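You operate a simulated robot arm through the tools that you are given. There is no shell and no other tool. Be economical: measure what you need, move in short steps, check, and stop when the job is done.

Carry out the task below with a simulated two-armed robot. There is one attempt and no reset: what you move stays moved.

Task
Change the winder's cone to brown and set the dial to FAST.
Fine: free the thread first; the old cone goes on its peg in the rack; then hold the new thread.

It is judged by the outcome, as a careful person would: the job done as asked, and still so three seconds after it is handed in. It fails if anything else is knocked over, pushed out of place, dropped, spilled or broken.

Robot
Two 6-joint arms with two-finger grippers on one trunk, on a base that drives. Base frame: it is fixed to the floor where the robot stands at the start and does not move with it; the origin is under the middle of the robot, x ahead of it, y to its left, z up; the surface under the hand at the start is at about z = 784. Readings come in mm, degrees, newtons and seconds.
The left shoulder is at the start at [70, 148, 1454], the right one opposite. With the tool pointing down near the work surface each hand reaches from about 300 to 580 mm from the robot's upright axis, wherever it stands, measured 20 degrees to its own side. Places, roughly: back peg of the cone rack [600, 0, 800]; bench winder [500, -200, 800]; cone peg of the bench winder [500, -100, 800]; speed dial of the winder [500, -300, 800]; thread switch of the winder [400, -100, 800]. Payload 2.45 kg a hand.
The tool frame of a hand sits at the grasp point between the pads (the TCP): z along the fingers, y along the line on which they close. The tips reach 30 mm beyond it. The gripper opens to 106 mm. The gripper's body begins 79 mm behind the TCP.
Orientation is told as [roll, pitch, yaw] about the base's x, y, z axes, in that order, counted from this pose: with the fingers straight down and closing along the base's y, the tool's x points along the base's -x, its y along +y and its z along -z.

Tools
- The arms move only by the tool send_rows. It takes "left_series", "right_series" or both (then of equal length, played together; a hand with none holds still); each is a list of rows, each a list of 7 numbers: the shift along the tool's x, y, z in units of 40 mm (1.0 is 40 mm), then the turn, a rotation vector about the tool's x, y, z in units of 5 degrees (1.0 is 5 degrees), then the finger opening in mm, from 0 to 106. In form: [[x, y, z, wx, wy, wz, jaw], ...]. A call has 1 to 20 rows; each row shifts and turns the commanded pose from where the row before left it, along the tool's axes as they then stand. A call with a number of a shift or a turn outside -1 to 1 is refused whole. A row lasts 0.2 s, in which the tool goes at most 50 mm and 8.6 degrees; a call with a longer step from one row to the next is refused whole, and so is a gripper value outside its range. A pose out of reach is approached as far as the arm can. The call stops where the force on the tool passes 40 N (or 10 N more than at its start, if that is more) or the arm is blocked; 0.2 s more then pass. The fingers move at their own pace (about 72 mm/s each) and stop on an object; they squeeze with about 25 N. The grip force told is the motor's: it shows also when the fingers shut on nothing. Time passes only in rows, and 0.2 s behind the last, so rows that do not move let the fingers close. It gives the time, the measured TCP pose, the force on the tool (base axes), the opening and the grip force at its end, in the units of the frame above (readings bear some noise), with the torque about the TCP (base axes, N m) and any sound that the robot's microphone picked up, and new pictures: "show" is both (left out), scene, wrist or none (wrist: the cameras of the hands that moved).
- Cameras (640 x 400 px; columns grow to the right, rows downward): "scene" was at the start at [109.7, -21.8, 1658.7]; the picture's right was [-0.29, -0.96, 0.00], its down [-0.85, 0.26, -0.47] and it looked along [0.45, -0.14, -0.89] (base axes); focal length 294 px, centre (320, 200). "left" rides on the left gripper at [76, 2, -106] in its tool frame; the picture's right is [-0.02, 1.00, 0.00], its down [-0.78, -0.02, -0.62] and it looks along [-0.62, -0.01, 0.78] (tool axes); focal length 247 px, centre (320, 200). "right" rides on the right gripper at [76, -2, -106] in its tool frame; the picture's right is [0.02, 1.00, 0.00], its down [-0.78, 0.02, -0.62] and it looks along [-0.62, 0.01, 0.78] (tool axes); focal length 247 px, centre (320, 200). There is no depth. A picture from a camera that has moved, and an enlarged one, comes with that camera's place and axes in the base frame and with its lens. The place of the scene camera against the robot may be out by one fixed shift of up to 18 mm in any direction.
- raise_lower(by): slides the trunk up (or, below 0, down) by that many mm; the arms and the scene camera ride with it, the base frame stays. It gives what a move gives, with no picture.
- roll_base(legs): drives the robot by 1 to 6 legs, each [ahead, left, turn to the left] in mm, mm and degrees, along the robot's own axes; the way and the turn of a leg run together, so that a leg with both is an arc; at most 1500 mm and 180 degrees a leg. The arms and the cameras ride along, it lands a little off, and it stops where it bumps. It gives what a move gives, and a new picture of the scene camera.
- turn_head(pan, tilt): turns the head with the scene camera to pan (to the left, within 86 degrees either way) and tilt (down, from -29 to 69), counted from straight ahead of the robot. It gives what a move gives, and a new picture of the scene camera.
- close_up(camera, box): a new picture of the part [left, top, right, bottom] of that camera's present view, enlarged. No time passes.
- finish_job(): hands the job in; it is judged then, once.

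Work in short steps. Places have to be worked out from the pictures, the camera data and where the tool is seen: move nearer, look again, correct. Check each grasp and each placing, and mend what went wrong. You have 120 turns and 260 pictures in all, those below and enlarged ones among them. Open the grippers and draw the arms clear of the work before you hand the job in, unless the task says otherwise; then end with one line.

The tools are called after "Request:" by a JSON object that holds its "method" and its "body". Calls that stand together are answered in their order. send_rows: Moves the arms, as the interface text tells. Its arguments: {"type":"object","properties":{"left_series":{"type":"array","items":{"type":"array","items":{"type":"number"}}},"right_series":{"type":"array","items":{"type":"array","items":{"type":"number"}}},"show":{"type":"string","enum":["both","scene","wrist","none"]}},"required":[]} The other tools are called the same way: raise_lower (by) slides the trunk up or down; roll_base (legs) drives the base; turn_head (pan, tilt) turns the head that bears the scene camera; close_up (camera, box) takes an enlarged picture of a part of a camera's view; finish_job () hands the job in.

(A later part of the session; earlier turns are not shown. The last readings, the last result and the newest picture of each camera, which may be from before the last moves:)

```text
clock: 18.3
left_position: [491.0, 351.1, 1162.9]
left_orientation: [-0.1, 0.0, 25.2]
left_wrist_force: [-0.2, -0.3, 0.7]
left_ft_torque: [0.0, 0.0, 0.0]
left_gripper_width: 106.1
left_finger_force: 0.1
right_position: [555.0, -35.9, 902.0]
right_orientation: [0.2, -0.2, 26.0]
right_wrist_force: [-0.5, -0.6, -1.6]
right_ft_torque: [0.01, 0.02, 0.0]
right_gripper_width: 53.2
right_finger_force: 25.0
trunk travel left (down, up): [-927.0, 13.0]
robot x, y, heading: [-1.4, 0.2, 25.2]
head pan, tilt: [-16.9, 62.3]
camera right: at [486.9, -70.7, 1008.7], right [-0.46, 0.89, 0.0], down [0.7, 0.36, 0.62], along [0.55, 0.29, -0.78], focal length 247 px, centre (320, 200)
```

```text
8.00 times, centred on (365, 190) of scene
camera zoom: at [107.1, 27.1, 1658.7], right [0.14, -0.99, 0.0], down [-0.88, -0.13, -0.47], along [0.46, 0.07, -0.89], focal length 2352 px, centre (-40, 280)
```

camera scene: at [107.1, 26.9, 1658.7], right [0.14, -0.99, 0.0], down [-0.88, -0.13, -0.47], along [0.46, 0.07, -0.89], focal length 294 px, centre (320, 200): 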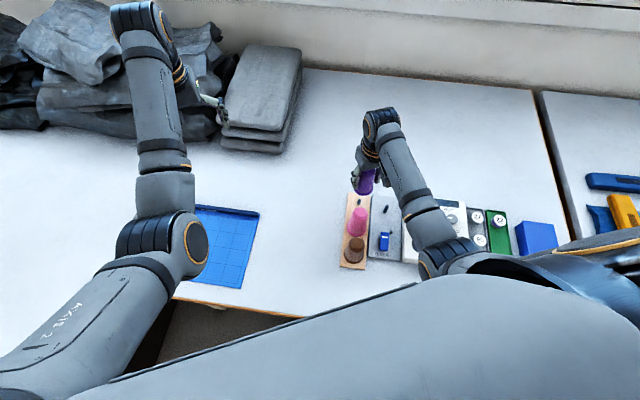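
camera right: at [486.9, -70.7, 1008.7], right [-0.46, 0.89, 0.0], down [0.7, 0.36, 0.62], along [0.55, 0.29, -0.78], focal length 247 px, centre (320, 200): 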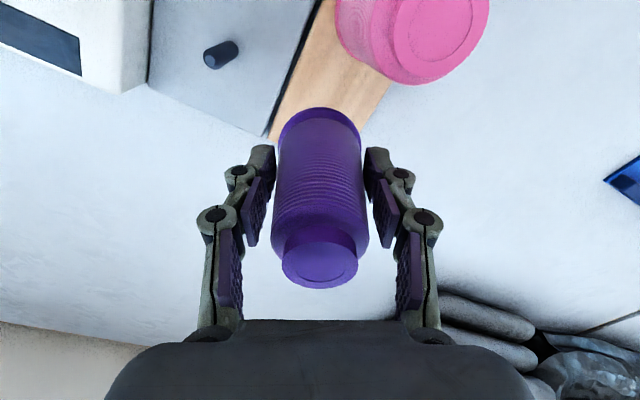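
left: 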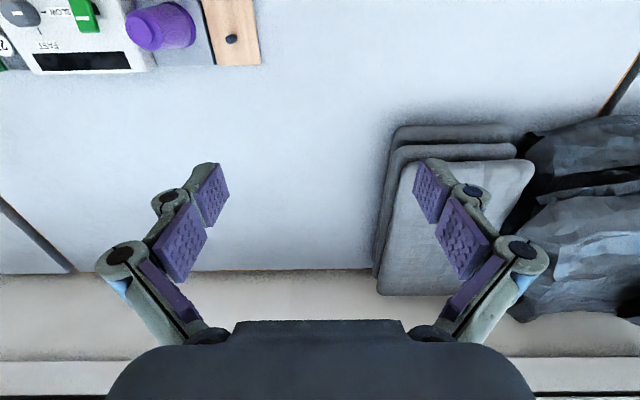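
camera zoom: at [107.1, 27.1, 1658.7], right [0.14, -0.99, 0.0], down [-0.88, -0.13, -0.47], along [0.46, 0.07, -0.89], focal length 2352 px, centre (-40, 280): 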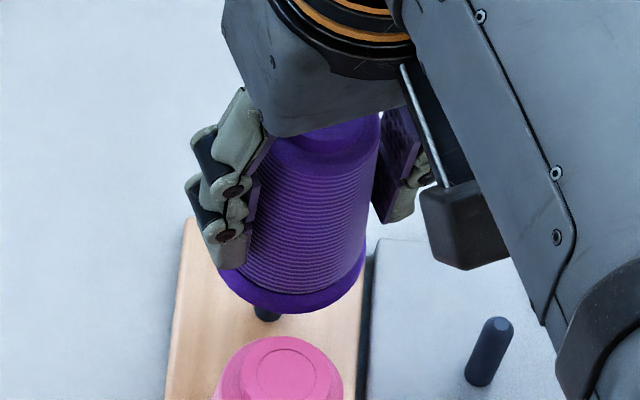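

Scene comparison with the winder-peg geometry suggests another ~2 mm to the left. I correct and lower slowly, watching force.

Request:
{"method": "send_rows", "body": {"right_series": [[-0.03, 0.04, 0, 0, 0, 0, 30], [0, 0, 0.3, 0, 0, 0, 30], [0, 0, 0.2, 0, 0, 0, 30], [0, 0, 0.15, 0, 0, 0, 30], [0, 0, 0, 0, 0, 0, 30]], "show": "none"}}

Request:
{"method": "close_up", "body": {"camera": "scene", "box": [335, 165, 395, 215]}}

```text
clock: 19.5
left_position: [490.0, 351.5, 1163.5]
left_orientation: [-0.1, -0.2, 25.3]
left_wrist_force: [-2.1, 0.1, 0.5]
left_ft_torque: [0.01, 0.01, -0.02]
left_gripper_width: 106.2
left_finger_force: 0.0
right_position: [554.8, -31.4, 876.2]
right_orientation: [0.2, -0.3, 26.0]
right_wrist_force: [-0.7, 0.1, -1.4]
right_ft_torque: [-0.01, 0.01, 0.01]
right_gripper_width: 53.7
right_finger_force: 24.9
trunk travel left (down, up): [-927.0, 13.0]
robot x, y, heading: [0.3, 1.0, 25.2]
head pan, tilt: [-16.9, 62.3]
```

```text
8.00 times, centred on (365, 190) of scene
camera zoom: at [107.3, 27.3, 1658.7], right [0.14, -0.99, 0.0], down [-0.88, -0.13, -0.46], along [0.46, 0.07, -0.89], focal length 2352 px, centre (-40, 280)
```

zoom: 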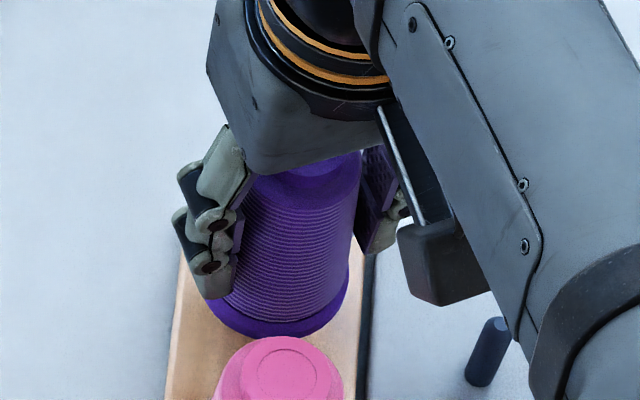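

Lateral alignment now looks right; perhaps 2 mm short in x. I correct and lower onto the peg slowly.

Request:
{"method": "send_rows", "body": {"right_series": [[-0.045, -0.02, 0, 0, 0, 0, 30], [0, 0, 0.1, 0, 0, 0, 30], [0, 0, 0.1, 0, 0, 0, 30], [0, 0, 0.1, 0, 0, 0, 30], [0, 0, 0, 0, 0, 0, 30]], "show": "none"}}

Request:
{"method": "close_up", "body": {"camera": "scene", "box": [335, 165, 395, 215]}}

```text
clock: 20.7
left_position: [492.1, 351.5, 1161.6]
left_orientation: [0.0, -0.1, 25.2]
left_wrist_force: [-0.3, 0.3, -0.2]
left_ft_torque: [0.04, 0.02, -0.03]
left_gripper_width: 106.1
left_finger_force: 0.0
right_position: [557.9, -31.6, 864.1]
right_orientation: [0.2, -0.2, 26.0]
right_wrist_force: [1.2, 0.0, -0.9]
right_ft_torque: [-0.01, 0.0, 0.03]
right_gripper_width: 53.4
right_finger_force: 24.9
trunk travel left (down, up): [-927.0, 13.0]
robot x, y, heading: [-3.0, -2.8, 25.0]
head pan, tilt: [-16.9, 62.3]
```

```text
8.00 times, centred on (365, 190) of scene
camera zoom: at [107.3, 27.2, 1658.7], right [0.14, -0.99, 0.0], down [-0.88, -0.13, -0.46], along [0.46, 0.07, -0.89], focal length 2352 px, centre (-40, 280)
```

zoom: 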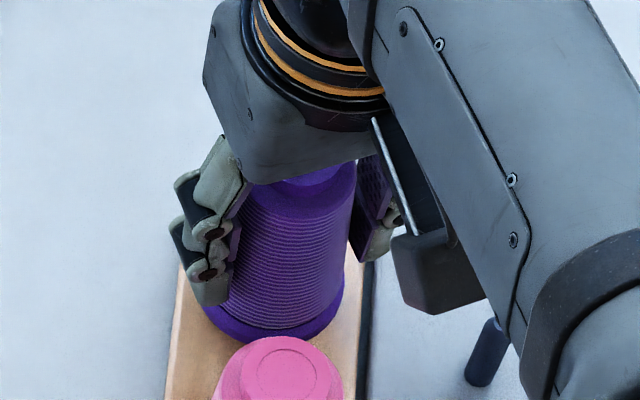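

No resistance with the bottom below the peg's top, so the peg is entering the hole. I continue down until it seats.

Request:
{"method": "send_rows", "body": {"right_series": [[0, 0, 0.12, 0, 0, 0, 30], [0, 0, 0.1, 0, 0, 0, 30], [0, 0, 0.06, 0, 0, 0, 30], [0, 0, 0.05, 0, 0, 0, 30], [0, 0, 0, 0, 0, 0, 30]], "show": "wrist"}}

Request:
{"method": "close_up", "body": {"camera": "scene", "box": [335, 165, 395, 215]}}

```text
clock: 21.9
left_position: [492.0, 351.4, 1162.3]
left_orientation: [0.0, -0.2, 25.2]
left_wrist_force: [0.6, 0.4, -0.6]
left_ft_torque: [0.01, 0.0, -0.02]
left_gripper_width: 105.9
left_finger_force: 0.1
right_position: [557.0, -31.9, 851.2]
right_orientation: [0.2, -0.2, 26.0]
right_wrist_force: [0.0, -0.7, -1.6]
right_ft_torque: [0.03, -0.01, -0.04]
right_gripper_width: 53.5
right_finger_force: 24.9
trunk travel left (down, up): [-927.0, 13.0]
robot x, y, heading: [1.3, -1.5, 25.3]
head pan, tilt: [-16.9, 62.3]
camera right: at [490.6, -67.7, 958.5], right [-0.46, 0.89, 0.0], down [0.7, 0.36, 0.62], along [0.55, 0.29, -0.78], focal length 247 px, centre (320, 200)
```

right: 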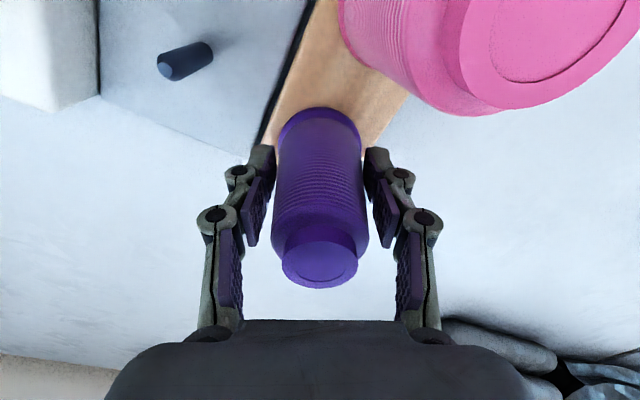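

```text
8.00 times, centred on (365, 190) of scene
camera zoom: at [107.4, 27.2, 1658.6], right [0.14, -0.99, 0.0], down [-0.88, -0.13, -0.46], along [0.46, 0.07, -0.89], focal length 2352 px, centre (-40, 280)
```

zoom: 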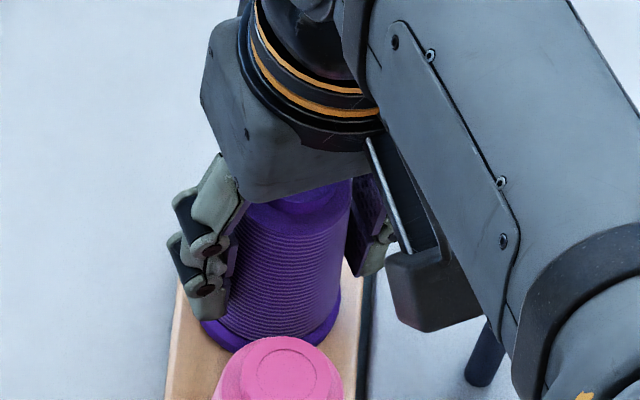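

Still no seating force; rack plate is slightly lower than the winder's. I continue in tiny steps.

Request:
{"method": "send_rows", "body": {"right_series": [[0, 0, 0.05, 0, 0, 0, 30], [0, 0, 0.05, 0, 0, 0, 30], [0, 0, 0.05, 0, 0, 0, 30], [0, 0, 0, 0, 0, 0, 30]], "show": "none"}}

```text
clock: 22.9
left_position: [489.5, 351.8, 1164.0]
left_orientation: [0.0, -0.4, 25.3]
left_wrist_force: [-0.1, 0.0, -0.7]
left_ft_torque: [-0.01, -0.02, 0.01]
left_gripper_width: 106.0
left_finger_force: 0.1
right_position: [558.2, -32.2, 849.5]
right_orientation: [0.1, -0.6, 26.1]
right_wrist_force: [-0.4, -6.1, 25.1]
right_ft_torque: [-0.25, 0.12, 0.07]
right_gripper_width: 53.4
right_finger_force: 24.8
trunk travel left (down, up): [-927.0, 13.0]
robot x, y, heading: [-0.2, -1.3, 25.3]
head pan, tilt: [-16.9, 62.3]
```

Seated: 25 N at z≈849.5, the same height as on the winder. I relax 3 mm, open and lift.

Request:
{"method": "send_rows", "body": {"right_series": [[0, 0, -0.07, 0, 0, 0, 53], [0, 0, 0, 0, 0, 0, 65], [0, 0, 0, 0, 0, 0, 85], [0, 0, 0, 0, 0, 0, 85], [0, 0, -0.6, 0, 0, 0, 85], [0, 0, -1, 0, 0, 0, 85], [0, 0, -1, 0, 0, 0, 85], [0, 0, -0.5, 0, 0, 0, 85], [0, 0, 0, 0, 0, 0, 85]], "show": "wrist"}}

Request:
{"method": "close_up", "body": {"camera": "scene", "box": [335, 165, 455, 265]}}

```text
clock: 24.9
left_position: [492.5, 349.4, 1163.0]
left_orientation: [0.1, -0.2, 25.2]
left_wrist_force: [0.2, -0.4, 0.9]
left_ft_torque: [0.01, -0.01, 0.0]
left_gripper_width: 106.0
left_finger_force: 0.1
right_position: [557.4, -32.9, 974.1]
right_orientation: [0.2, -0.2, 26.0]
right_wrist_force: [0.4, -0.3, 0.3]
right_ft_torque: [0.01, 0.03, -0.01]
right_gripper_width: 84.8
right_finger_force: 0.1
trunk travel left (down, up): [-927.0, 13.0]
robot x, y, heading: [-0.1, 0.6, 25.2]
head pan, tilt: [-16.9, 62.3]
camera right: at [489.4, -67.9, 1080.9], right [-0.46, 0.89, 0.0], down [0.7, 0.36, 0.62], along [0.55, 0.29, -0.78], focal length 247 px, centre (320, 200)
```

right: 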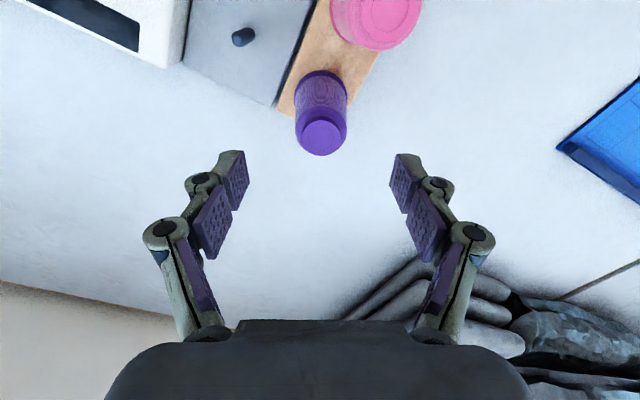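

```text
4.00 times, centred on (395, 215) of scene
camera zoom: at [106.9, 27.0, 1658.7], right [0.14, -0.99, 0.0], down [-0.88, -0.13, -0.47], along [0.46, 0.07, -0.89], focal length 1176 px, centre (20, 140)
```

zoom: 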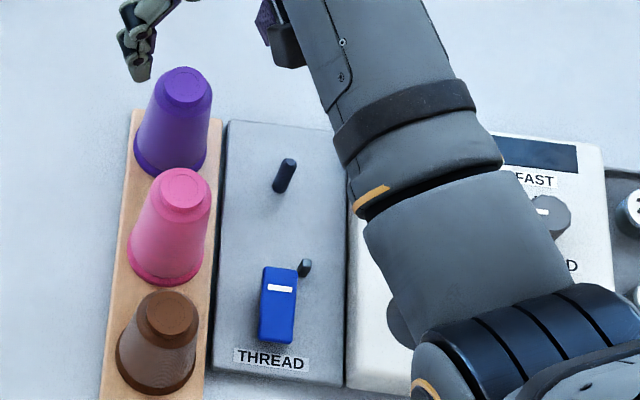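

Purple is seated on the back peg. Brown works out near (377, -35). I move over it at the same height.

Request:
{"method": "send_rows", "body": {"right_series": [[0.8, 0.38, 0, 0, 0, 0, 85], [0.8, 0.38, 0, 0, 0, 0, 85], [0.8, 0.38, 0, 0, 0, 0, 85], [0.8, 0.38, 0, 0, 0, 0, 85], [0.8, 0.38, 0, 0, 0, 0, 85], [0, 0, 0, 0, 0, 0, 85], [0, 0, 0, 0, 0, 0, 85]], "show": "wrist"}}

```text
clock: 26.5
left_position: [492.6, 350.4, 1162.2]
left_orientation: [-0.1, 0.0, 25.1]
left_wrist_force: [-0.2, -0.7, -0.7]
left_ft_torque: [0.0, 0.01, 0.02]
left_gripper_width: 106.1
left_finger_force: 0.1
right_position: [380.2, -34.3, 973.0]
right_orientation: [0.2, -0.2, 26.1]
right_wrist_force: [0.1, -0.8, 0.5]
right_ft_torque: [0.0, -0.01, -0.01]
right_gripper_width: 85.0
right_finger_force: 0.1
trunk travel left (down, up): [-927.0, 13.0]
robot x, y, heading: [-0.7, -3.7, 25.2]
head pan, tilt: [-16.9, 62.3]
camera right: at [313.7, -70.3, 1080.4], right [-0.46, 0.89, 0.0], down [0.7, 0.36, 0.62], along [0.55, 0.29, -0.78], focal length 247 px, centre (320, 200)
```

right: 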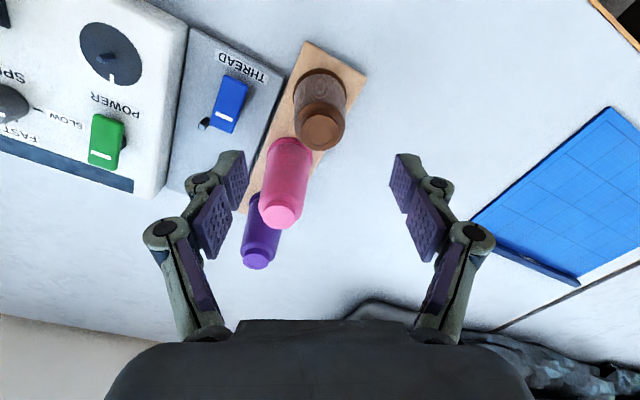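

Compared with the purple reference view, brown is ~3 mm nearer. I correct and descend to z≈850.

Request:
{"method": "send_rows", "body": {"right_series": [[0.08, 0.02, 0.8, 0, 0, 0, 85], [0, 0, 0.8, 0, 0, 0, 85], [0, 0, 0.8, 0, 0, 0, 85], [0, 0, 0.65, 0, 0, 0, 85], [0, 0, 0, 0, 0, 0, 85]], "show": "wrist"}}

```text
clock: 27.7
left_position: [491.7, 351.8, 1162.0]
left_orientation: [0.0, -0.1, 25.2]
left_wrist_force: [-0.3, -0.5, -0.1]
left_ft_torque: [0.06, -0.03, 0.0]
left_gripper_width: 106.0
left_finger_force: 0.1
right_position: [376.0, -34.2, 850.1]
right_orientation: [0.2, -0.2, 25.9]
right_wrist_force: [-0.4, 0.8, -0.3]
right_ft_torque: [0.02, 0.01, -0.03]
right_gripper_width: 85.0
right_finger_force: 0.1
trunk travel left (down, up): [-927.0, 13.0]
robot x, y, heading: [0.6, -1.9, 24.8]
head pan, tilt: [-16.9, 62.3]
camera right: at [308.9, -69.5, 956.2], right [-0.46, 0.89, 0.0], down [0.7, 0.36, 0.62], along [0.55, 0.29, -0.78], focal length 247 px, centre (320, 200)
```

right: 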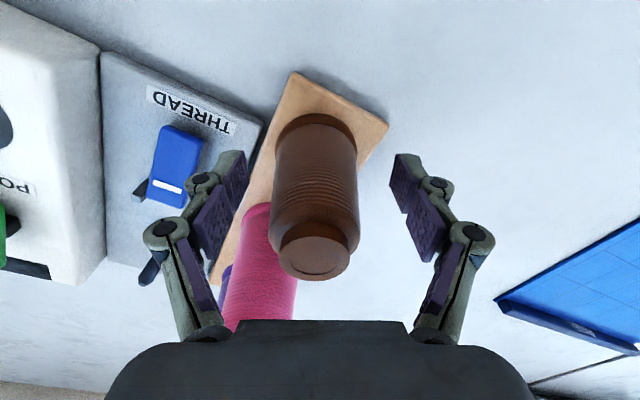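

Base is ~4 mm ahead and ~3 mm to the left in the tool frame. I correct and close.

Request:
{"method": "send_rows", "body": {"right_series": [[-0.09, -0.07, 0, 0, 0, 0, 85], [0, 0, 0, 0, 0, 0, 85], [0, 0, 0, 0, 0, 0, 30], [0, 0, 0, 0, 0, 0, 30], [0, 0, 0, 0, 0, 0, 30], [0, 0, 0, 0, 0, 0, 30]], "show": "wrist"}}

```text
clock: 29.1
left_position: [491.7, 352.0, 1163.2]
left_orientation: [0.0, -0.1, 25.2]
left_wrist_force: [0.0, 0.2, 0.4]
left_ft_torque: [-0.06, -0.01, -0.02]
left_gripper_width: 106.2
left_finger_force: 0.1
right_position: [381.6, -35.0, 849.2]
right_orientation: [0.1, -0.2, 26.0]
right_wrist_force: [-1.4, 1.6, 1.2]
right_ft_torque: [0.13, 0.14, 0.03]
right_gripper_width: 52.2
right_finger_force: 24.9
trunk travel left (down, up): [-927.0, 13.0]
robot x, y, heading: [-0.0, 0.4, 25.2]
head pan, tilt: [-16.9, 62.3]
camera right: at [313.3, -70.2, 956.9], right [-0.46, 0.89, 0.0], down [0.7, 0.36, 0.62], along [0.55, 0.29, -0.78], focal length 247 px, centre (320, 200)
```

right: 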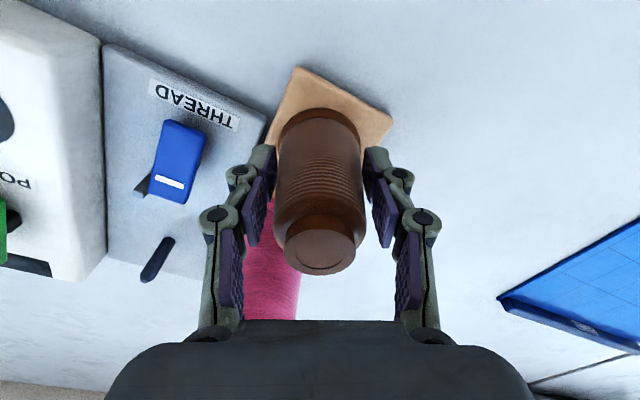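

Gripped at 52 mm. I lift 120 mm straight up.

Request:
{"method": "send_rows", "body": {"right_series": [[0, 0, -0.2, 0, 0, 0, 30], [0, 0, -0.4, 0, 0, 0, 30], [0, 0, -0.6, 0, 0, 0, 30], [0, 0, -0.6, 0, 0, 0, 30], [0, 0, -0.6, 0, 0, 0, 30], [0, 0, -0.6, 0, 0, 0, 30], [0, 0, 0, 0, 0, 0, 30]], "show": "wrist"}}

Request:
{"method": "close_up", "body": {"camera": "scene", "box": [335, 165, 455, 265]}}

```text
clock: 30.7
left_position: [492.3, 351.7, 1162.6]
left_orientation: [0.0, -0.2, 25.2]
left_wrist_force: [0.4, 0.2, -0.6]
left_ft_torque: [-0.02, -0.01, 0.0]
left_gripper_width: 106.0
left_finger_force: 0.1
right_position: [382.4, -34.5, 970.0]
right_orientation: [0.1, 0.0, 26.1]
right_wrist_force: [0.5, 0.2, -1.1]
right_ft_torque: [0.04, 0.0, 0.02]
right_gripper_width: 52.3
right_finger_force: 24.7
trunk travel left (down, up): [-927.0, 13.0]
robot x, y, heading: [3.5, 0.3, 25.3]
head pan, tilt: [-16.9, 62.3]
camera right: at [314.4, -70.6, 1077.7], right [-0.46, 0.89, 0.0], down [0.7, 0.36, 0.62], along [0.55, 0.29, -0.78], focal length 247 px, centre (320, 200)
```

right: 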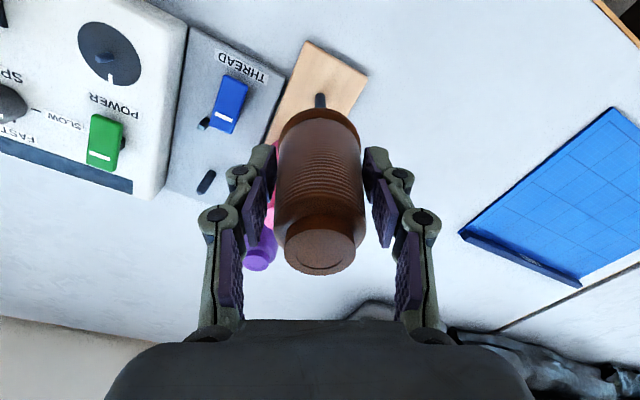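

```text
4.00 times, centred on (395, 215) of scene
camera zoom: at [107.5, 27.2, 1658.6], right [0.14, -0.99, 0.0], down [-0.88, -0.13, -0.46], along [0.46, 0.07, -0.89], focal length 1176 px, centre (20, 140)
```

zoom: 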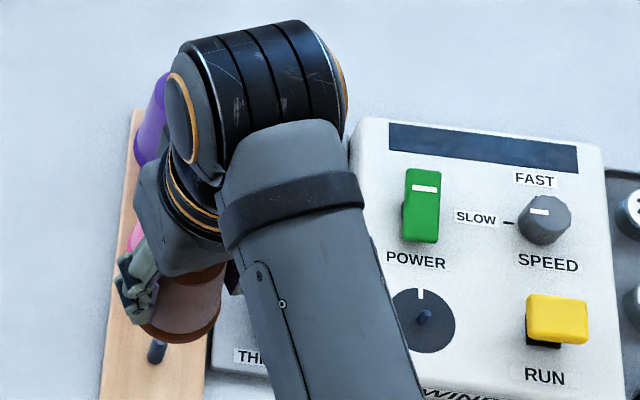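

Brown is clear of its peg. I carry it over the winder peg at (536, -120), ending at z≈950 for comparison with the reference view.

Request:
{"method": "send_rows", "body": {"right_series": [[-0.507, -0.722, 0, 0, 0, 0, 30], [-0.507, -0.722, 0, 0, 0, 0, 30], [-0.507, -0.722, 0, 0, 0, 0, 30], [-0.507, -0.722, 0, 0, 0, 0, 30], [-0.507, -0.722, 0, 0, 0, 0, 30], [0, 0, 0.5, 0, 0, 0, 30], [0, 0, 0, 0, 0, 0, 30]], "show": "wrist"}}

Request:
{"method": "close_up", "body": {"camera": "scene", "box": [335, 170, 455, 270]}}

Request:
{"method": "close_up", "body": {"camera": "right", "box": [260, 60, 380, 135]}}

```text
clock: 32.3
left_position: [492.1, 352.6, 1163.2]
left_orientation: [0.1, 0.0, 25.2]
left_wrist_force: [0.8, 0.7, -0.3]
left_ft_torque: [0.01, 0.02, 0.04]
left_gripper_width: 105.8
left_finger_force: 0.2
right_position: [536.1, -121.5, 949.5]
right_orientation: [0.3, -0.2, 26.0]
right_wrist_force: [-0.2, 0.3, -1.3]
right_ft_torque: [-0.04, -0.02, 0.02]
right_gripper_width: 52.4
right_finger_force: 24.6
trunk travel left (down, up): [-927.0, 13.0]
robot x, y, heading: [2.8, 0.1, 25.4]
head pan, tilt: [-16.9, 62.3]
camera right: at [468.3, -156.7, 1057.4], right [-0.46, 0.89, 0.0], down [0.7, 0.36, 0.62], along [0.55, 0.29, -0.78], focal length 247 px, centre (320, 200)
```

right: 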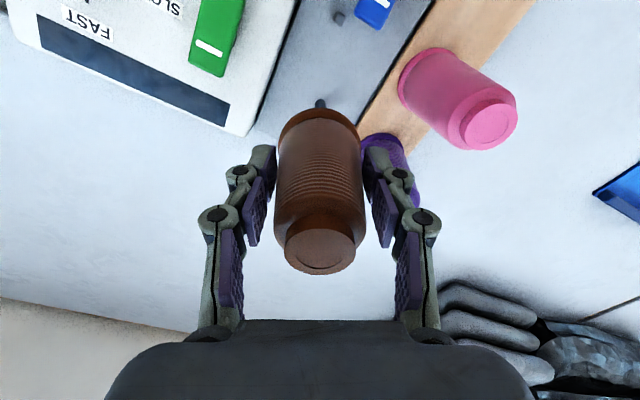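

```text
4.00 times, centred on (395, 220) of scene
camera zoom: at [106.6, 27.3, 1658.7], right [0.14, -0.99, 0.0], down [-0.88, -0.13, -0.47], along [0.46, 0.07, -0.89], focal length 1176 px, centre (20, 120)
```

zoom: 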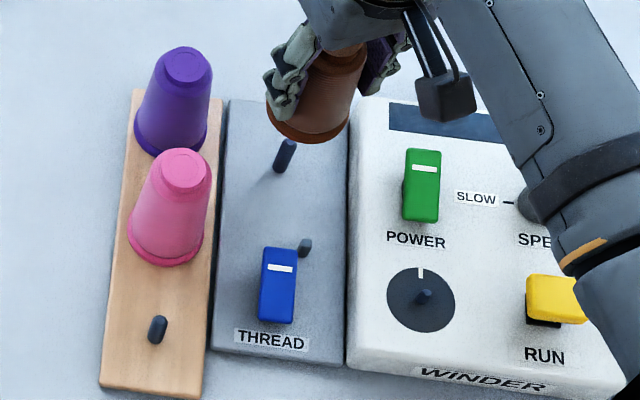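

```text
5.33 times, centred on (320, 98) of right
camera zoom: at [468.3, -156.7, 1057.4], right [-0.46, 0.89, 0.0], down [0.7, 0.36, 0.62], along [0.55, 0.29, -0.78], focal length 1317 px, centre (320, 747)
```

zoom: 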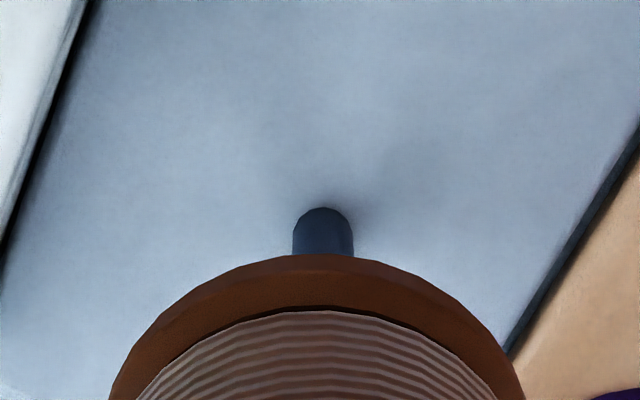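

Nearly matches the purple reference; ~1.3 mm tool +y correction. Then lower toward the peg.

Request:
{"method": "send_rows", "body": {"right_series": [[0, 0.035, 0, 0, 0, 0, 30], [0, 0, 0.6, 0, 0, 0, 30], [0, 0, 0.5, 0, 0, 0, 30], [0, 0, 0.3, 0, 0, 0, 30], [0, 0, 0.2, 0, 0, 0, 30], [0, 0, 0, 0, 0, 0, 30]], "show": "none"}}

Request:
{"method": "close_up", "body": {"camera": "scene", "box": [355, 165, 415, 215]}}

```text
clock: 33.7
left_position: [491.7, 352.0, 1162.1]
left_orientation: [0.0, -0.1, 25.2]
left_wrist_force: [-0.3, -0.6, 0.2]
left_ft_torque: [0.0, 0.01, -0.04]
left_gripper_width: 106.1
left_finger_force: 0.0
right_position: [537.0, -119.2, 886.0]
right_orientation: [0.2, -0.1, 26.0]
right_wrist_force: [-0.1, -0.3, -2.4]
right_ft_torque: [-0.01, 0.0, -0.04]
right_gripper_width: 51.9
right_finger_force: 25.1
trunk travel left (down, up): [-927.0, 13.0]
robot x, y, heading: [0.0, -2.6, 25.4]
head pan, tilt: [-16.9, 62.3]
```

```text
8.00 times, centred on (385, 190) of scene
camera zoom: at [107.5, 27.1, 1658.6], right [0.14, -0.99, 0.0], down [-0.88, -0.13, -0.46], along [0.46, 0.07, -0.89], focal length 2352 px, centre (-200, 280)
```

zoom: 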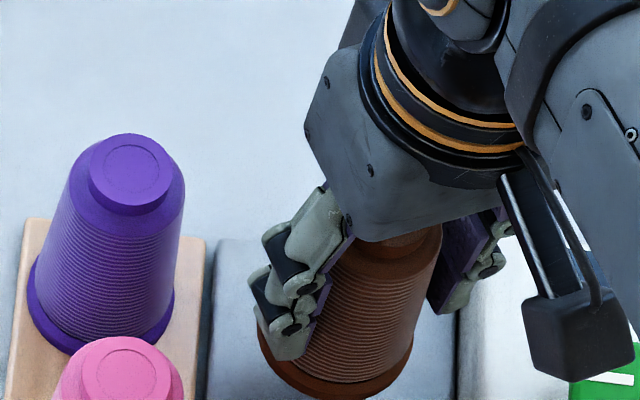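

No force with the bottom already below the tall peg's top: it is threaded. I continue down to seat.

Request:
{"method": "send_rows", "body": {"right_series": [[0, 0, 0.3, 0, 0, 0, 30], [0, 0, 0.3, 0, 0, 0, 30], [0, 0, 0.15, 0, 0, 0, 30], [0, 0, 0.07, 0, 0, 0, 30], [0, 0, 0.05, 0, 0, 0, 30], [0, 0, 0, 0, 0, 0, 30]], "show": "none"}}

```text
clock: 35.1
left_position: [491.8, 350.8, 1162.9]
left_orientation: [0.0, -0.3, 25.2]
left_wrist_force: [0.1, 0.0, 1.0]
left_ft_torque: [-0.02, -0.03, 0.01]
left_gripper_width: 106.1
left_finger_force: 0.0
right_position: [535.6, -118.7, 852.6]
right_orientation: [0.1, -0.4, 26.0]
right_wrist_force: [2.7, -3.0, 15.2]
right_ft_torque: [-0.07, 0.15, 0.02]
right_gripper_width: 52.2
right_finger_force: 25.0
trunk travel left (down, up): [-927.0, 13.0]
robot x, y, heading: [1.5, -2.0, 25.1]
head pan, tilt: [-16.9, 62.3]
```

Seating contact, 15 N. One more 2 mm nudge to confirm it's fully down, then release and lift.

Request:
{"method": "send_rows", "body": {"right_series": [[0, 0, 0.05, 0, 0, 0, 30], [0, 0, 0, 0, 0, 0, 30]], "show": "wrist"}}

Request:
{"method": "close_up", "body": {"camera": "scene", "box": [335, 170, 455, 270]}}

```text
clock: 35.7
left_position: [489.0, 350.8, 1163.7]
left_orientation: [-0.1, -0.2, 25.2]
left_wrist_force: [0.2, 0.3, 0.5]
left_ft_torque: [0.01, 0.02, 0.01]
left_gripper_width: 106.0
left_finger_force: 0.1
right_position: [535.7, -119.4, 851.5]
right_orientation: [-0.1, -0.6, 26.0]
right_wrist_force: [7.4, -5.5, 31.6]
right_ft_torque: [-0.15, -0.49, -0.16]
right_gripper_width: 52.8
right_finger_force: 25.1
trunk travel left (down, up): [-927.0, 13.0]
robot x, y, heading: [-0.2, -1.3, 25.1]
head pan, tilt: [-16.9, 62.3]
camera right: at [467.7, -155.0, 957.9], right [-0.46, 0.89, 0.0], down [0.69, 0.36, 0.63], along [0.56, 0.29, -0.78], focal length 247 px, centre (320, 200)
```

right: 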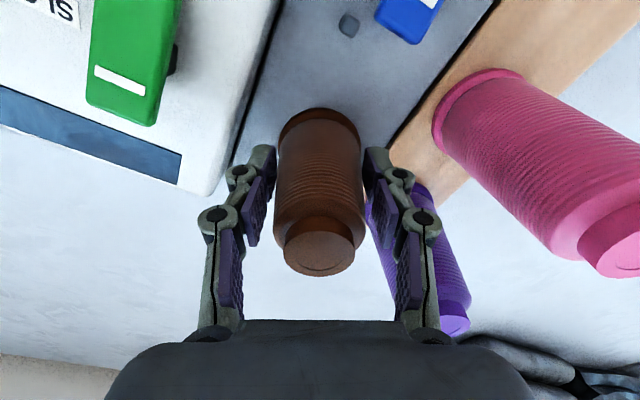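

```text
4.00 times, centred on (395, 220) of scene
camera zoom: at [102.9, 27.1, 1659.2], right [0.14, -0.99, 0.0], down [-0.87, -0.13, -0.47], along [0.46, 0.07, -0.88], focal length 1176 px, centre (20, 120)
```

zoom: 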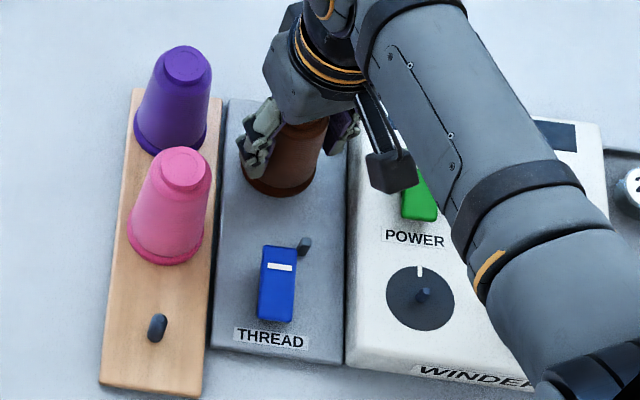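

Solidly seated (31 N). Release, then lift.

Request:
{"method": "send_rows", "body": {"right_series": [[0, 0, -0.09, 0, 0, 0, 53], [0, 0, 0, 0, 0, 0, 65], [0, 0, 0, 0, 0, 0, 82], [0, 0, 0, 0, 0, 0, 82], [0, 0, -0.6, 0, 0, 0, 82], [0, 0, -1, 0, 0, 0, 82], [0, 0, -1, 0, 0, 0, 82], [0, 0, -0.3, 0, 0, 0, 82], [0, 0, 0, 0, 0, 0, 82]], "show": "wrist"}}

Request:
{"method": "close_up", "body": {"camera": "scene", "box": [335, 170, 455, 270]}}

```text
clock: 37.7
left_position: [492.1, 350.6, 1162.2]
left_orientation: [0.0, -0.2, 25.2]
left_wrist_force: [-0.1, 0.1, 0.2]
left_ft_torque: [0.05, -0.05, 0.0]
left_gripper_width: 106.0
left_finger_force: 0.0
right_position: [535.7, -120.3, 969.3]
right_orientation: [0.4, -0.2, 26.0]
right_wrist_force: [0.1, 0.3, -0.5]
right_ft_torque: [0.04, 0.01, 0.0]
right_gripper_width: 81.9
right_finger_force: 0.1
trunk travel left (down, up): [-927.0, 13.0]
robot x, y, heading: [0.5, 1.6, 25.2]
head pan, tilt: [-16.9, 62.3]
camera right: at [468.3, -156.2, 1075.7], right [-0.46, 0.89, 0.0], down [0.7, 0.36, 0.62], along [0.55, 0.29, -0.78], focal length 247 px, centre (320, 200)
```

right: 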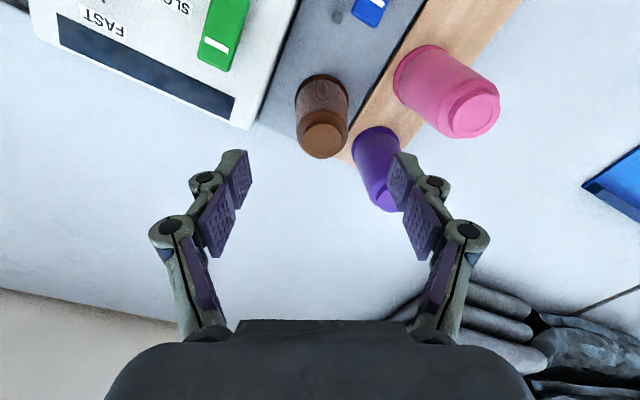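

```text
4.00 times, centred on (395, 220) of scene
camera zoom: at [107.0, 27.3, 1658.7], right [0.14, -0.99, 0.0], down [-0.88, -0.13, -0.47], along [0.46, 0.07, -0.89], focal length 1176 px, centre (20, 120)
```

zoom: 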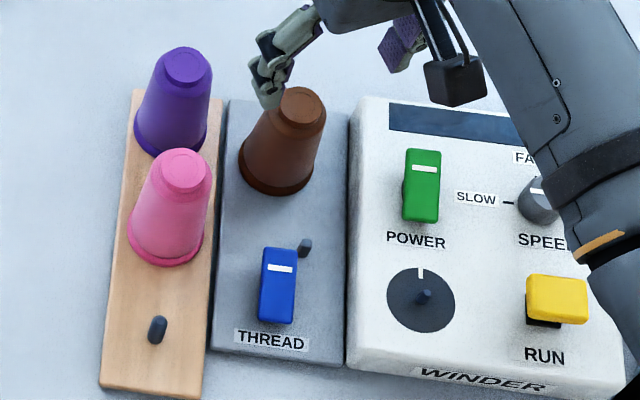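

Brown is on the winder. I zoom in to verify that it sits flush.

Request:
{"method": "close_up", "body": {"camera": "scene", "box": [355, 180, 415, 225]}}

Request:
{"method": "close_up", "body": {"camera": "right", "box": [270, 50, 390, 170]}}

```text
8.89 times, centred on (385, 202) of scene
camera zoom: at [107.0, 27.3, 1658.7], right [0.14, -0.99, 0.0], down [-0.88, -0.13, -0.47], along [0.46, 0.07, -0.89], focal length 2614 px, centre (-258, 178)
```

zoom: 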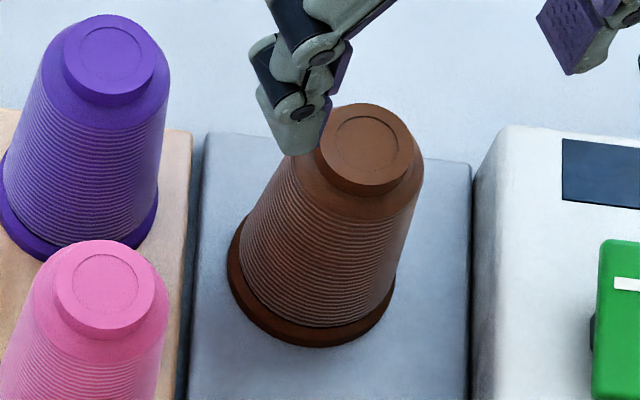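

```text
3.33 times, centred on (330, 110) of right
camera zoom: at [468.3, -156.2, 1075.7], right [-0.46, 0.89, 0.0], down [0.7, 0.36, 0.62], along [0.55, 0.29, -0.78], focal length 823 px, centre (287, 500)
```

zoom: 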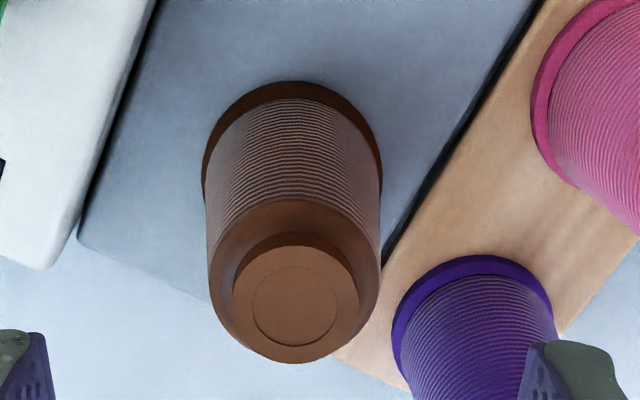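

It may be leaning a degree or sitting 2 mm high. I gently press the centre of its cap with closed fingers to make sure it's fully down.

Request:
{"method": "send_rows", "body": {"right_series": [[-0.13, 0.045, 0, 0, 0, 0, 0], [0, 0, 0, 0, 0, 0, 0], [0, 0, 0, 0, 0, 0, 0], [0, 0, 0.4, 0, 0, 0, 0], [0, 0, 0.4, 0, 0, 0, 0], [0, 0, 0.1, 0, 0, 0, 0], [0, 0, 0.1, 0, 0, 0, 0], [0, 0, 0, 0, 0, 0, 0]], "show": "wrist"}}

```text
clock: 39.5
left_position: [491.6, 352.0, 1162.0]
left_orientation: [0.1, -0.1, 25.1]
left_wrist_force: [-0.1, 0.0, -0.6]
left_ft_torque: [-0.01, 0.01, 0.01]
left_gripper_width: 106.1
left_finger_force: 0.1
right_position: [539.8, -116.0, 929.6]
right_orientation: [0.2, -0.1, 26.0]
right_wrist_force: [-1.0, 0.5, -0.7]
right_ft_torque: [-0.02, -0.02, 0.03]
right_gripper_width: 0.1
right_finger_force: 24.4
trunk travel left (down, up): [-927.0, 13.0]
robot x, y, heading: [-0.6, -1.5, 25.0]
head pan, tilt: [-16.9, 62.3]
camera right: at [472.3, -151.4, 1035.4], right [-0.46, 0.89, 0.0], down [0.7, 0.36, 0.62], along [0.55, 0.29, -0.78], focal length 247 px, centre (320, 200)
```

right: 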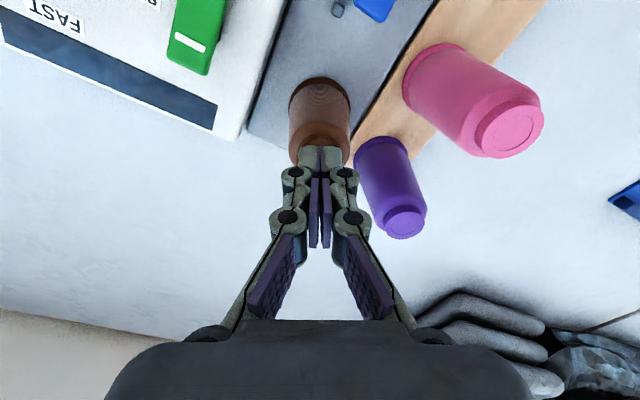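

Tips are ~900, right above the cap. I press down in 2 mm steps.

Request:
{"method": "send_rows", "body": {"right_series": [[0, 0, 0.1, 0, 0, 0, 0], [0, 0, 0.1, 0, 0, 0, 0], [0, 0, 0.06, 0, 0, 0, 0], [0, 0, 0.05, 0, 0, 0, 0], [0, 0, 0.05, 0, 0, 0, 0]], "show": "none"}}

```text
clock: 40.7
left_position: [489.1, 351.8, 1164.1]
left_orientation: [-0.1, -0.2, 25.1]
left_wrist_force: [-1.2, 0.8, -0.3]
left_ft_torque: [0.0, 0.03, -0.01]
left_gripper_width: 106.1
left_finger_force: 0.1
right_position: [538.8, -115.7, 917.7]
right_orientation: [0.0, -0.6, 26.0]
right_wrist_force: [4.8, -5.6, 29.1]
right_ft_torque: [-0.22, 0.12, 0.04]
right_gripper_width: 5.9
right_finger_force: 25.0
trunk travel left (down, up): [-927.0, 13.0]
robot x, y, heading: [-1.6, 0.9, 25.0]
head pan, tilt: [-16.9, 62.3]
```

Pressed with 29 N at cap height z≈888, consistent with being seated. I lift and re-check.

Request:
{"method": "send_rows", "body": {"right_series": [[0, 0, -0.5, 0, 0, 0, 0], [0, 0, -1, 0, 0, 0, 0], [0.2, 0, 0, 0, 0, 0, 0], [0, 0, 0, 0, 0, 0, 0]], "show": "wrist"}}

Request:
{"method": "close_up", "body": {"camera": "scene", "box": [335, 170, 455, 270]}}

```text
clock: 41.7
left_position: [492.3, 351.1, 1162.4]
left_orientation: [0.0, 0.0, 25.2]
left_wrist_force: [0.0, 0.6, -0.6]
left_ft_torque: [-0.03, 0.01, -0.04]
left_gripper_width: 106.2
left_finger_force: 0.1
right_position: [533.0, -118.0, 974.7]
right_orientation: [0.3, -0.1, 26.0]
right_wrist_force: [-0.6, -0.4, -0.3]
right_ft_torque: [0.01, 0.01, -0.02]
right_gripper_width: 0.0
right_finger_force: 24.8
trunk travel left (down, up): [-927.0, 13.0]
robot x, y, heading: [1.1, 1.6, 25.1]
head pan, tilt: [-16.9, 62.3]
camera right: at [465.0, -153.9, 1081.1], right [-0.46, 0.89, 0.0], down [0.7, 0.36, 0.62], along [0.55, 0.29, -0.78], focal length 247 px, centre (320, 200)
```

right: 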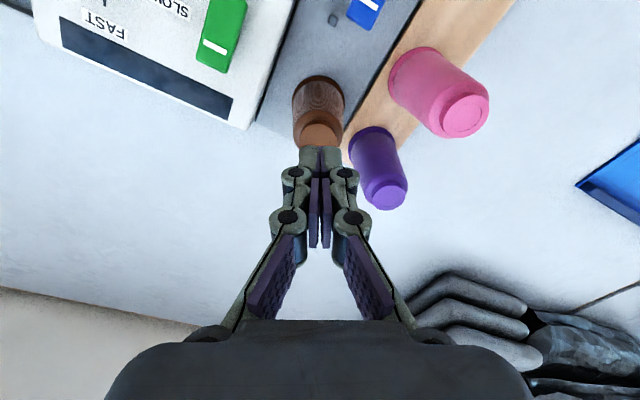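

```text
4.00 times, centred on (395, 220) of scene
camera zoom: at [108.2, 27.3, 1658.6], right [0.14, -0.99, 0.0], down [-0.88, -0.13, -0.46], along [0.46, 0.07, -0.89], focal length 1176 px, centre (20, 120)
```

zoom: 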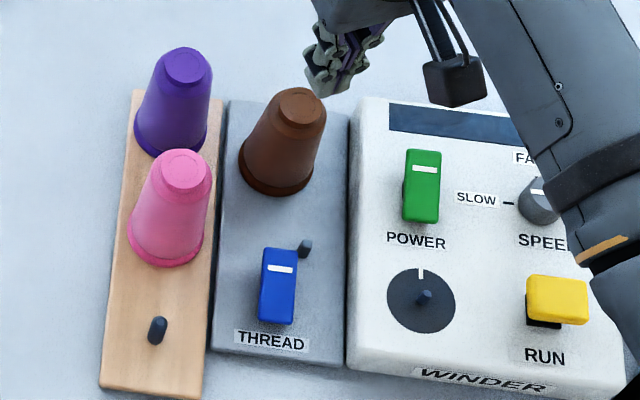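

All steady. Now to hold the new thread: I go over the rocker's marked end at about (447, -117).

Request:
{"method": "send_rows", "body": {"right_series": [[0.65, 0.325, 0, 0, 0, 0, 0], [0.65, 0.325, 0, 0, 0, 0, 0], [0.645, 0.325, 0, 0, 0, 0, 0], [0, 0, 0.7, 0, 0, 0, 0], [0, 0, 0.7, 0, 0, 0, 0], [0, 0, 0.5, 0, 0, 0, 0], [0, 0, 0, 0, 0, 0, 0]], "show": "wrist"}}

Request:
{"method": "close_up", "body": {"camera": "right", "box": [220, 80, 400, 200]}}

Request:
{"method": "close_up", "body": {"camera": "scene", "box": [355, 190, 435, 260]}}

```text
clock: 43.3
left_position: [491.9, 349.7, 1162.3]
left_orientation: [-0.1, -0.1, 25.3]
left_wrist_force: [0.7, -0.6, 0.3]
left_ft_torque: [-0.04, 0.01, 0.04]
left_gripper_width: 105.9
left_finger_force: 0.1
right_position: [445.5, -118.9, 897.6]
right_orientation: [0.2, -0.1, 26.0]
right_wrist_force: [-0.3, 0.5, 0.4]
right_ft_torque: [-0.01, 0.01, 0.0]
right_gripper_width: 0.0
right_finger_force: 25.1
trunk travel left (down, up): [-927.0, 13.0]
robot x, y, heading: [2.7, -1.2, 25.2]
head pan, tilt: [-16.9, 62.3]
camera right: at [378.4, -154.6, 1004.6], right [-0.46, 0.89, 0.0], down [0.7, 0.36, 0.62], along [0.55, 0.29, -0.78], focal length 247 px, centre (320, 200)
```

right: 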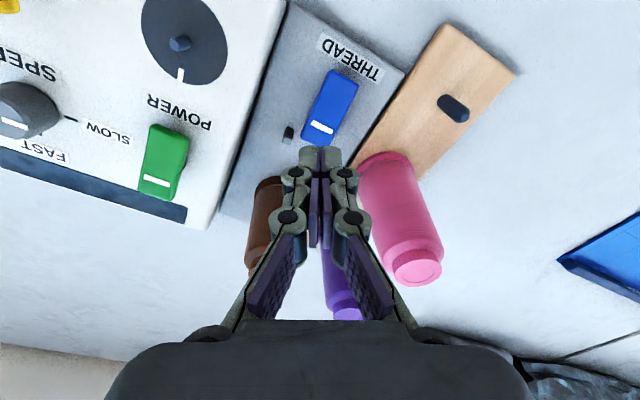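

```text
3.33 times, centred on (310, 140) of right
camera zoom: at [378.4, -154.6, 1004.6], right [-0.46, 0.89, 0.0], down [0.7, 0.36, 0.62], along [0.55, 0.29, -0.78], focal length 823 px, centre (353, 400)
```

zoom: 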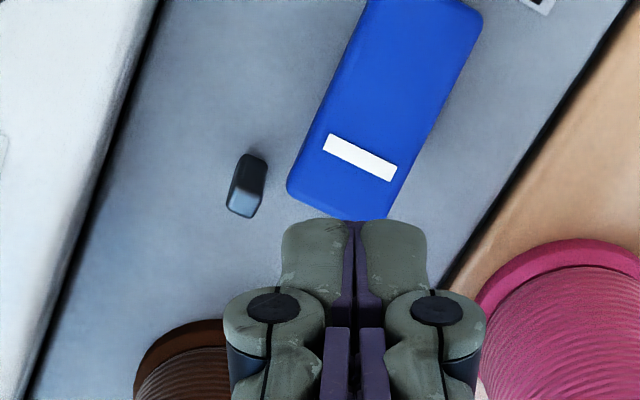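

```text
5.71 times, centred on (395, 225) of scene
camera zoom: at [106.9, 27.2, 1658.7], right [0.14, -0.99, 0.0], down [-0.88, -0.13, -0.47], along [0.46, 0.07, -0.89], focal length 1680 px, centre (-109, 57)
```

zoom: 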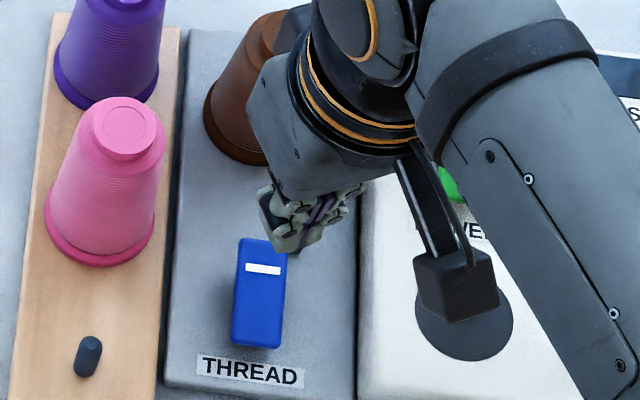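

TCP is over the mark; I nudge 2 mm away from the guide, descend and press.

Request:
{"method": "send_rows", "body": {"right_series": [[-0.065, 0.02, 0.5, 0, 0, 0, 0], [0, 0, 0.5, 0, 0, 0, 0], [0, 0, 0.2, 0, 0, 0, 0], [0, 0, 0.12, 0, 0, 0, 0], [0, 0, 0.12, 0, 0, 0, 0], [0, 0, 0.1, 0, 0, 0, 0], [0, 0, 0.1, 0, 0, 0, 0]], "show": "wrist"}}

```text
clock: 44.9
left_position: [488.1, 351.7, 1164.5]
left_orientation: [-0.2, -0.2, 25.3]
left_wrist_force: [1.0, -0.4, 0.7]
left_ft_torque: [0.0, 0.0, -0.03]
left_gripper_width: 105.8
left_finger_force: 0.0
right_position: [449.0, -115.4, 840.6]
right_orientation: [-0.1, -0.9, 26.1]
right_wrist_force: [-8.9, -4.8, 29.8]
right_ft_torque: [-0.07, 0.59, 0.1]
right_gripper_width: 0.0
right_finger_force: 28.5
trunk travel left (down, up): [-927.0, 13.0]
robot x, y, heading: [-3.1, 0.3, 25.2]
head pan, tilt: [-16.9, 62.3]
stopped in row 7 (right hand): the force on the tool passed its limit at 45 N (the readings are from after the stop); the commanded pose is now the measured one
camera right: at [380.4, -151.8, 946.4], right [-0.46, 0.89, 0.0], down [0.69, 0.36, 0.63], along [0.56, 0.29, -0.77], focal length 247 px, centre (320, 200)
```

right: 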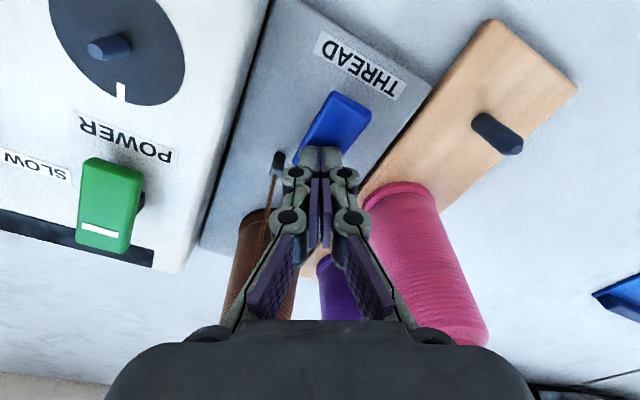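

The rocker clicked over and a brown thread runs from guide to cone. I lift and verify.

Request:
{"method": "send_rows", "body": {"right_series": [[0, 0, -0.4, 0, 0, 0, 0], [0, 0, -1, 0, 0, 0, 0], [0, 0, -1, 0, 0, 0, 0], [0, 0, -1, 0, 0, 0, 0], [0.5, 0, -0.5, 0, 0, 0, 0], [0, 0, 0, 0, 0, 0, 0]], "show": "wrist"}}

Request:
{"method": "close_up", "body": {"camera": "scene", "box": [355, 180, 435, 260]}}

Request:
{"method": "close_up", "body": {"camera": "right", "box": [200, 80, 400, 240]}}

```text
clock: 46.3
left_position: [491.6, 350.5, 1162.5]
left_orientation: [0.0, -0.2, 25.2]
left_wrist_force: [0.7, 0.1, 0.5]
left_ft_torque: [-0.03, -0.04, -0.01]
left_gripper_width: 106.1
left_finger_force: 0.2
right_position: [430.0, -125.3, 993.8]
right_orientation: [-0.1, -0.6, 26.0]
right_wrist_force: [-0.4, 0.1, -0.1]
right_ft_torque: [-0.01, 0.0, -0.01]
right_gripper_width: 0.0
right_finger_force: 28.4
trunk travel left (down, up): [-927.0, 13.0]
robot x, y, heading: [-1.8, 0.4, 25.1]
head pan, tilt: [-16.9, 62.3]
camera right: at [362.4, -161.2, 1099.9], right [-0.46, 0.89, 0.0], down [0.69, 0.36, 0.63], along [0.56, 0.29, -0.78], focal length 247 px, centre (320, 200)
```

right: 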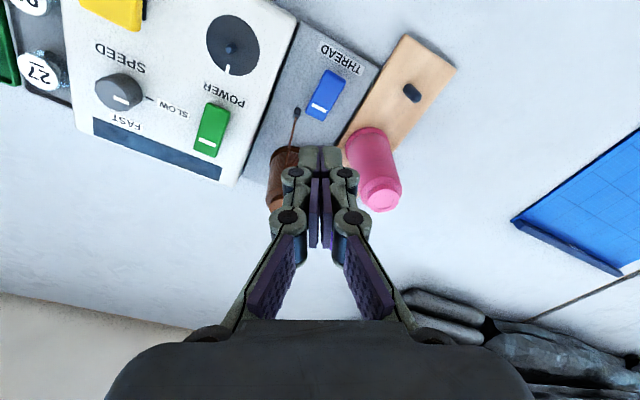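

```text
5.00 times, centred on (395, 220) of scene
camera zoom: at [106.7, 27.2, 1658.7], right [0.14, -0.99, 0.0], down [-0.88, -0.13, -0.47], along [0.46, 0.07, -0.89], focal length 1470 px, centre (-55, 100)
```

zoom: 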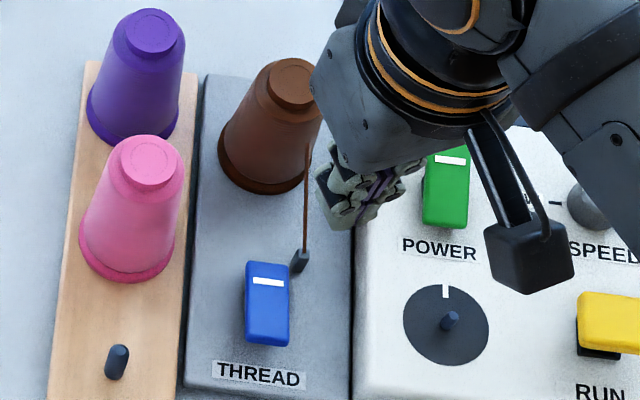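

```text
2.50 times, centred on (300, 160) of right
camera zoom: at [362.4, -161.2, 1099.9], right [-0.46, 0.89, 0.0], down [0.69, 0.36, 0.63], along [0.56, 0.29, -0.78], focal length 617 px, centre (370, 300)
```

zoom: 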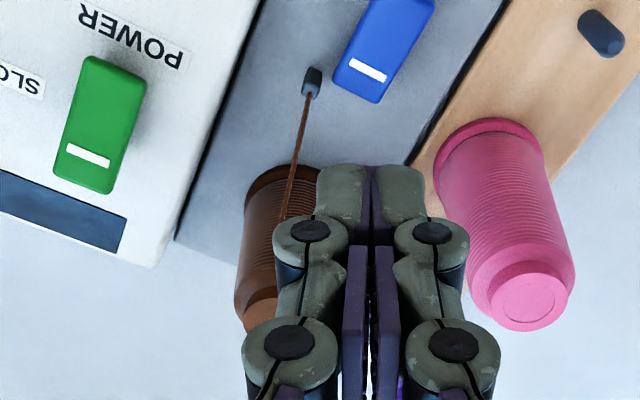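

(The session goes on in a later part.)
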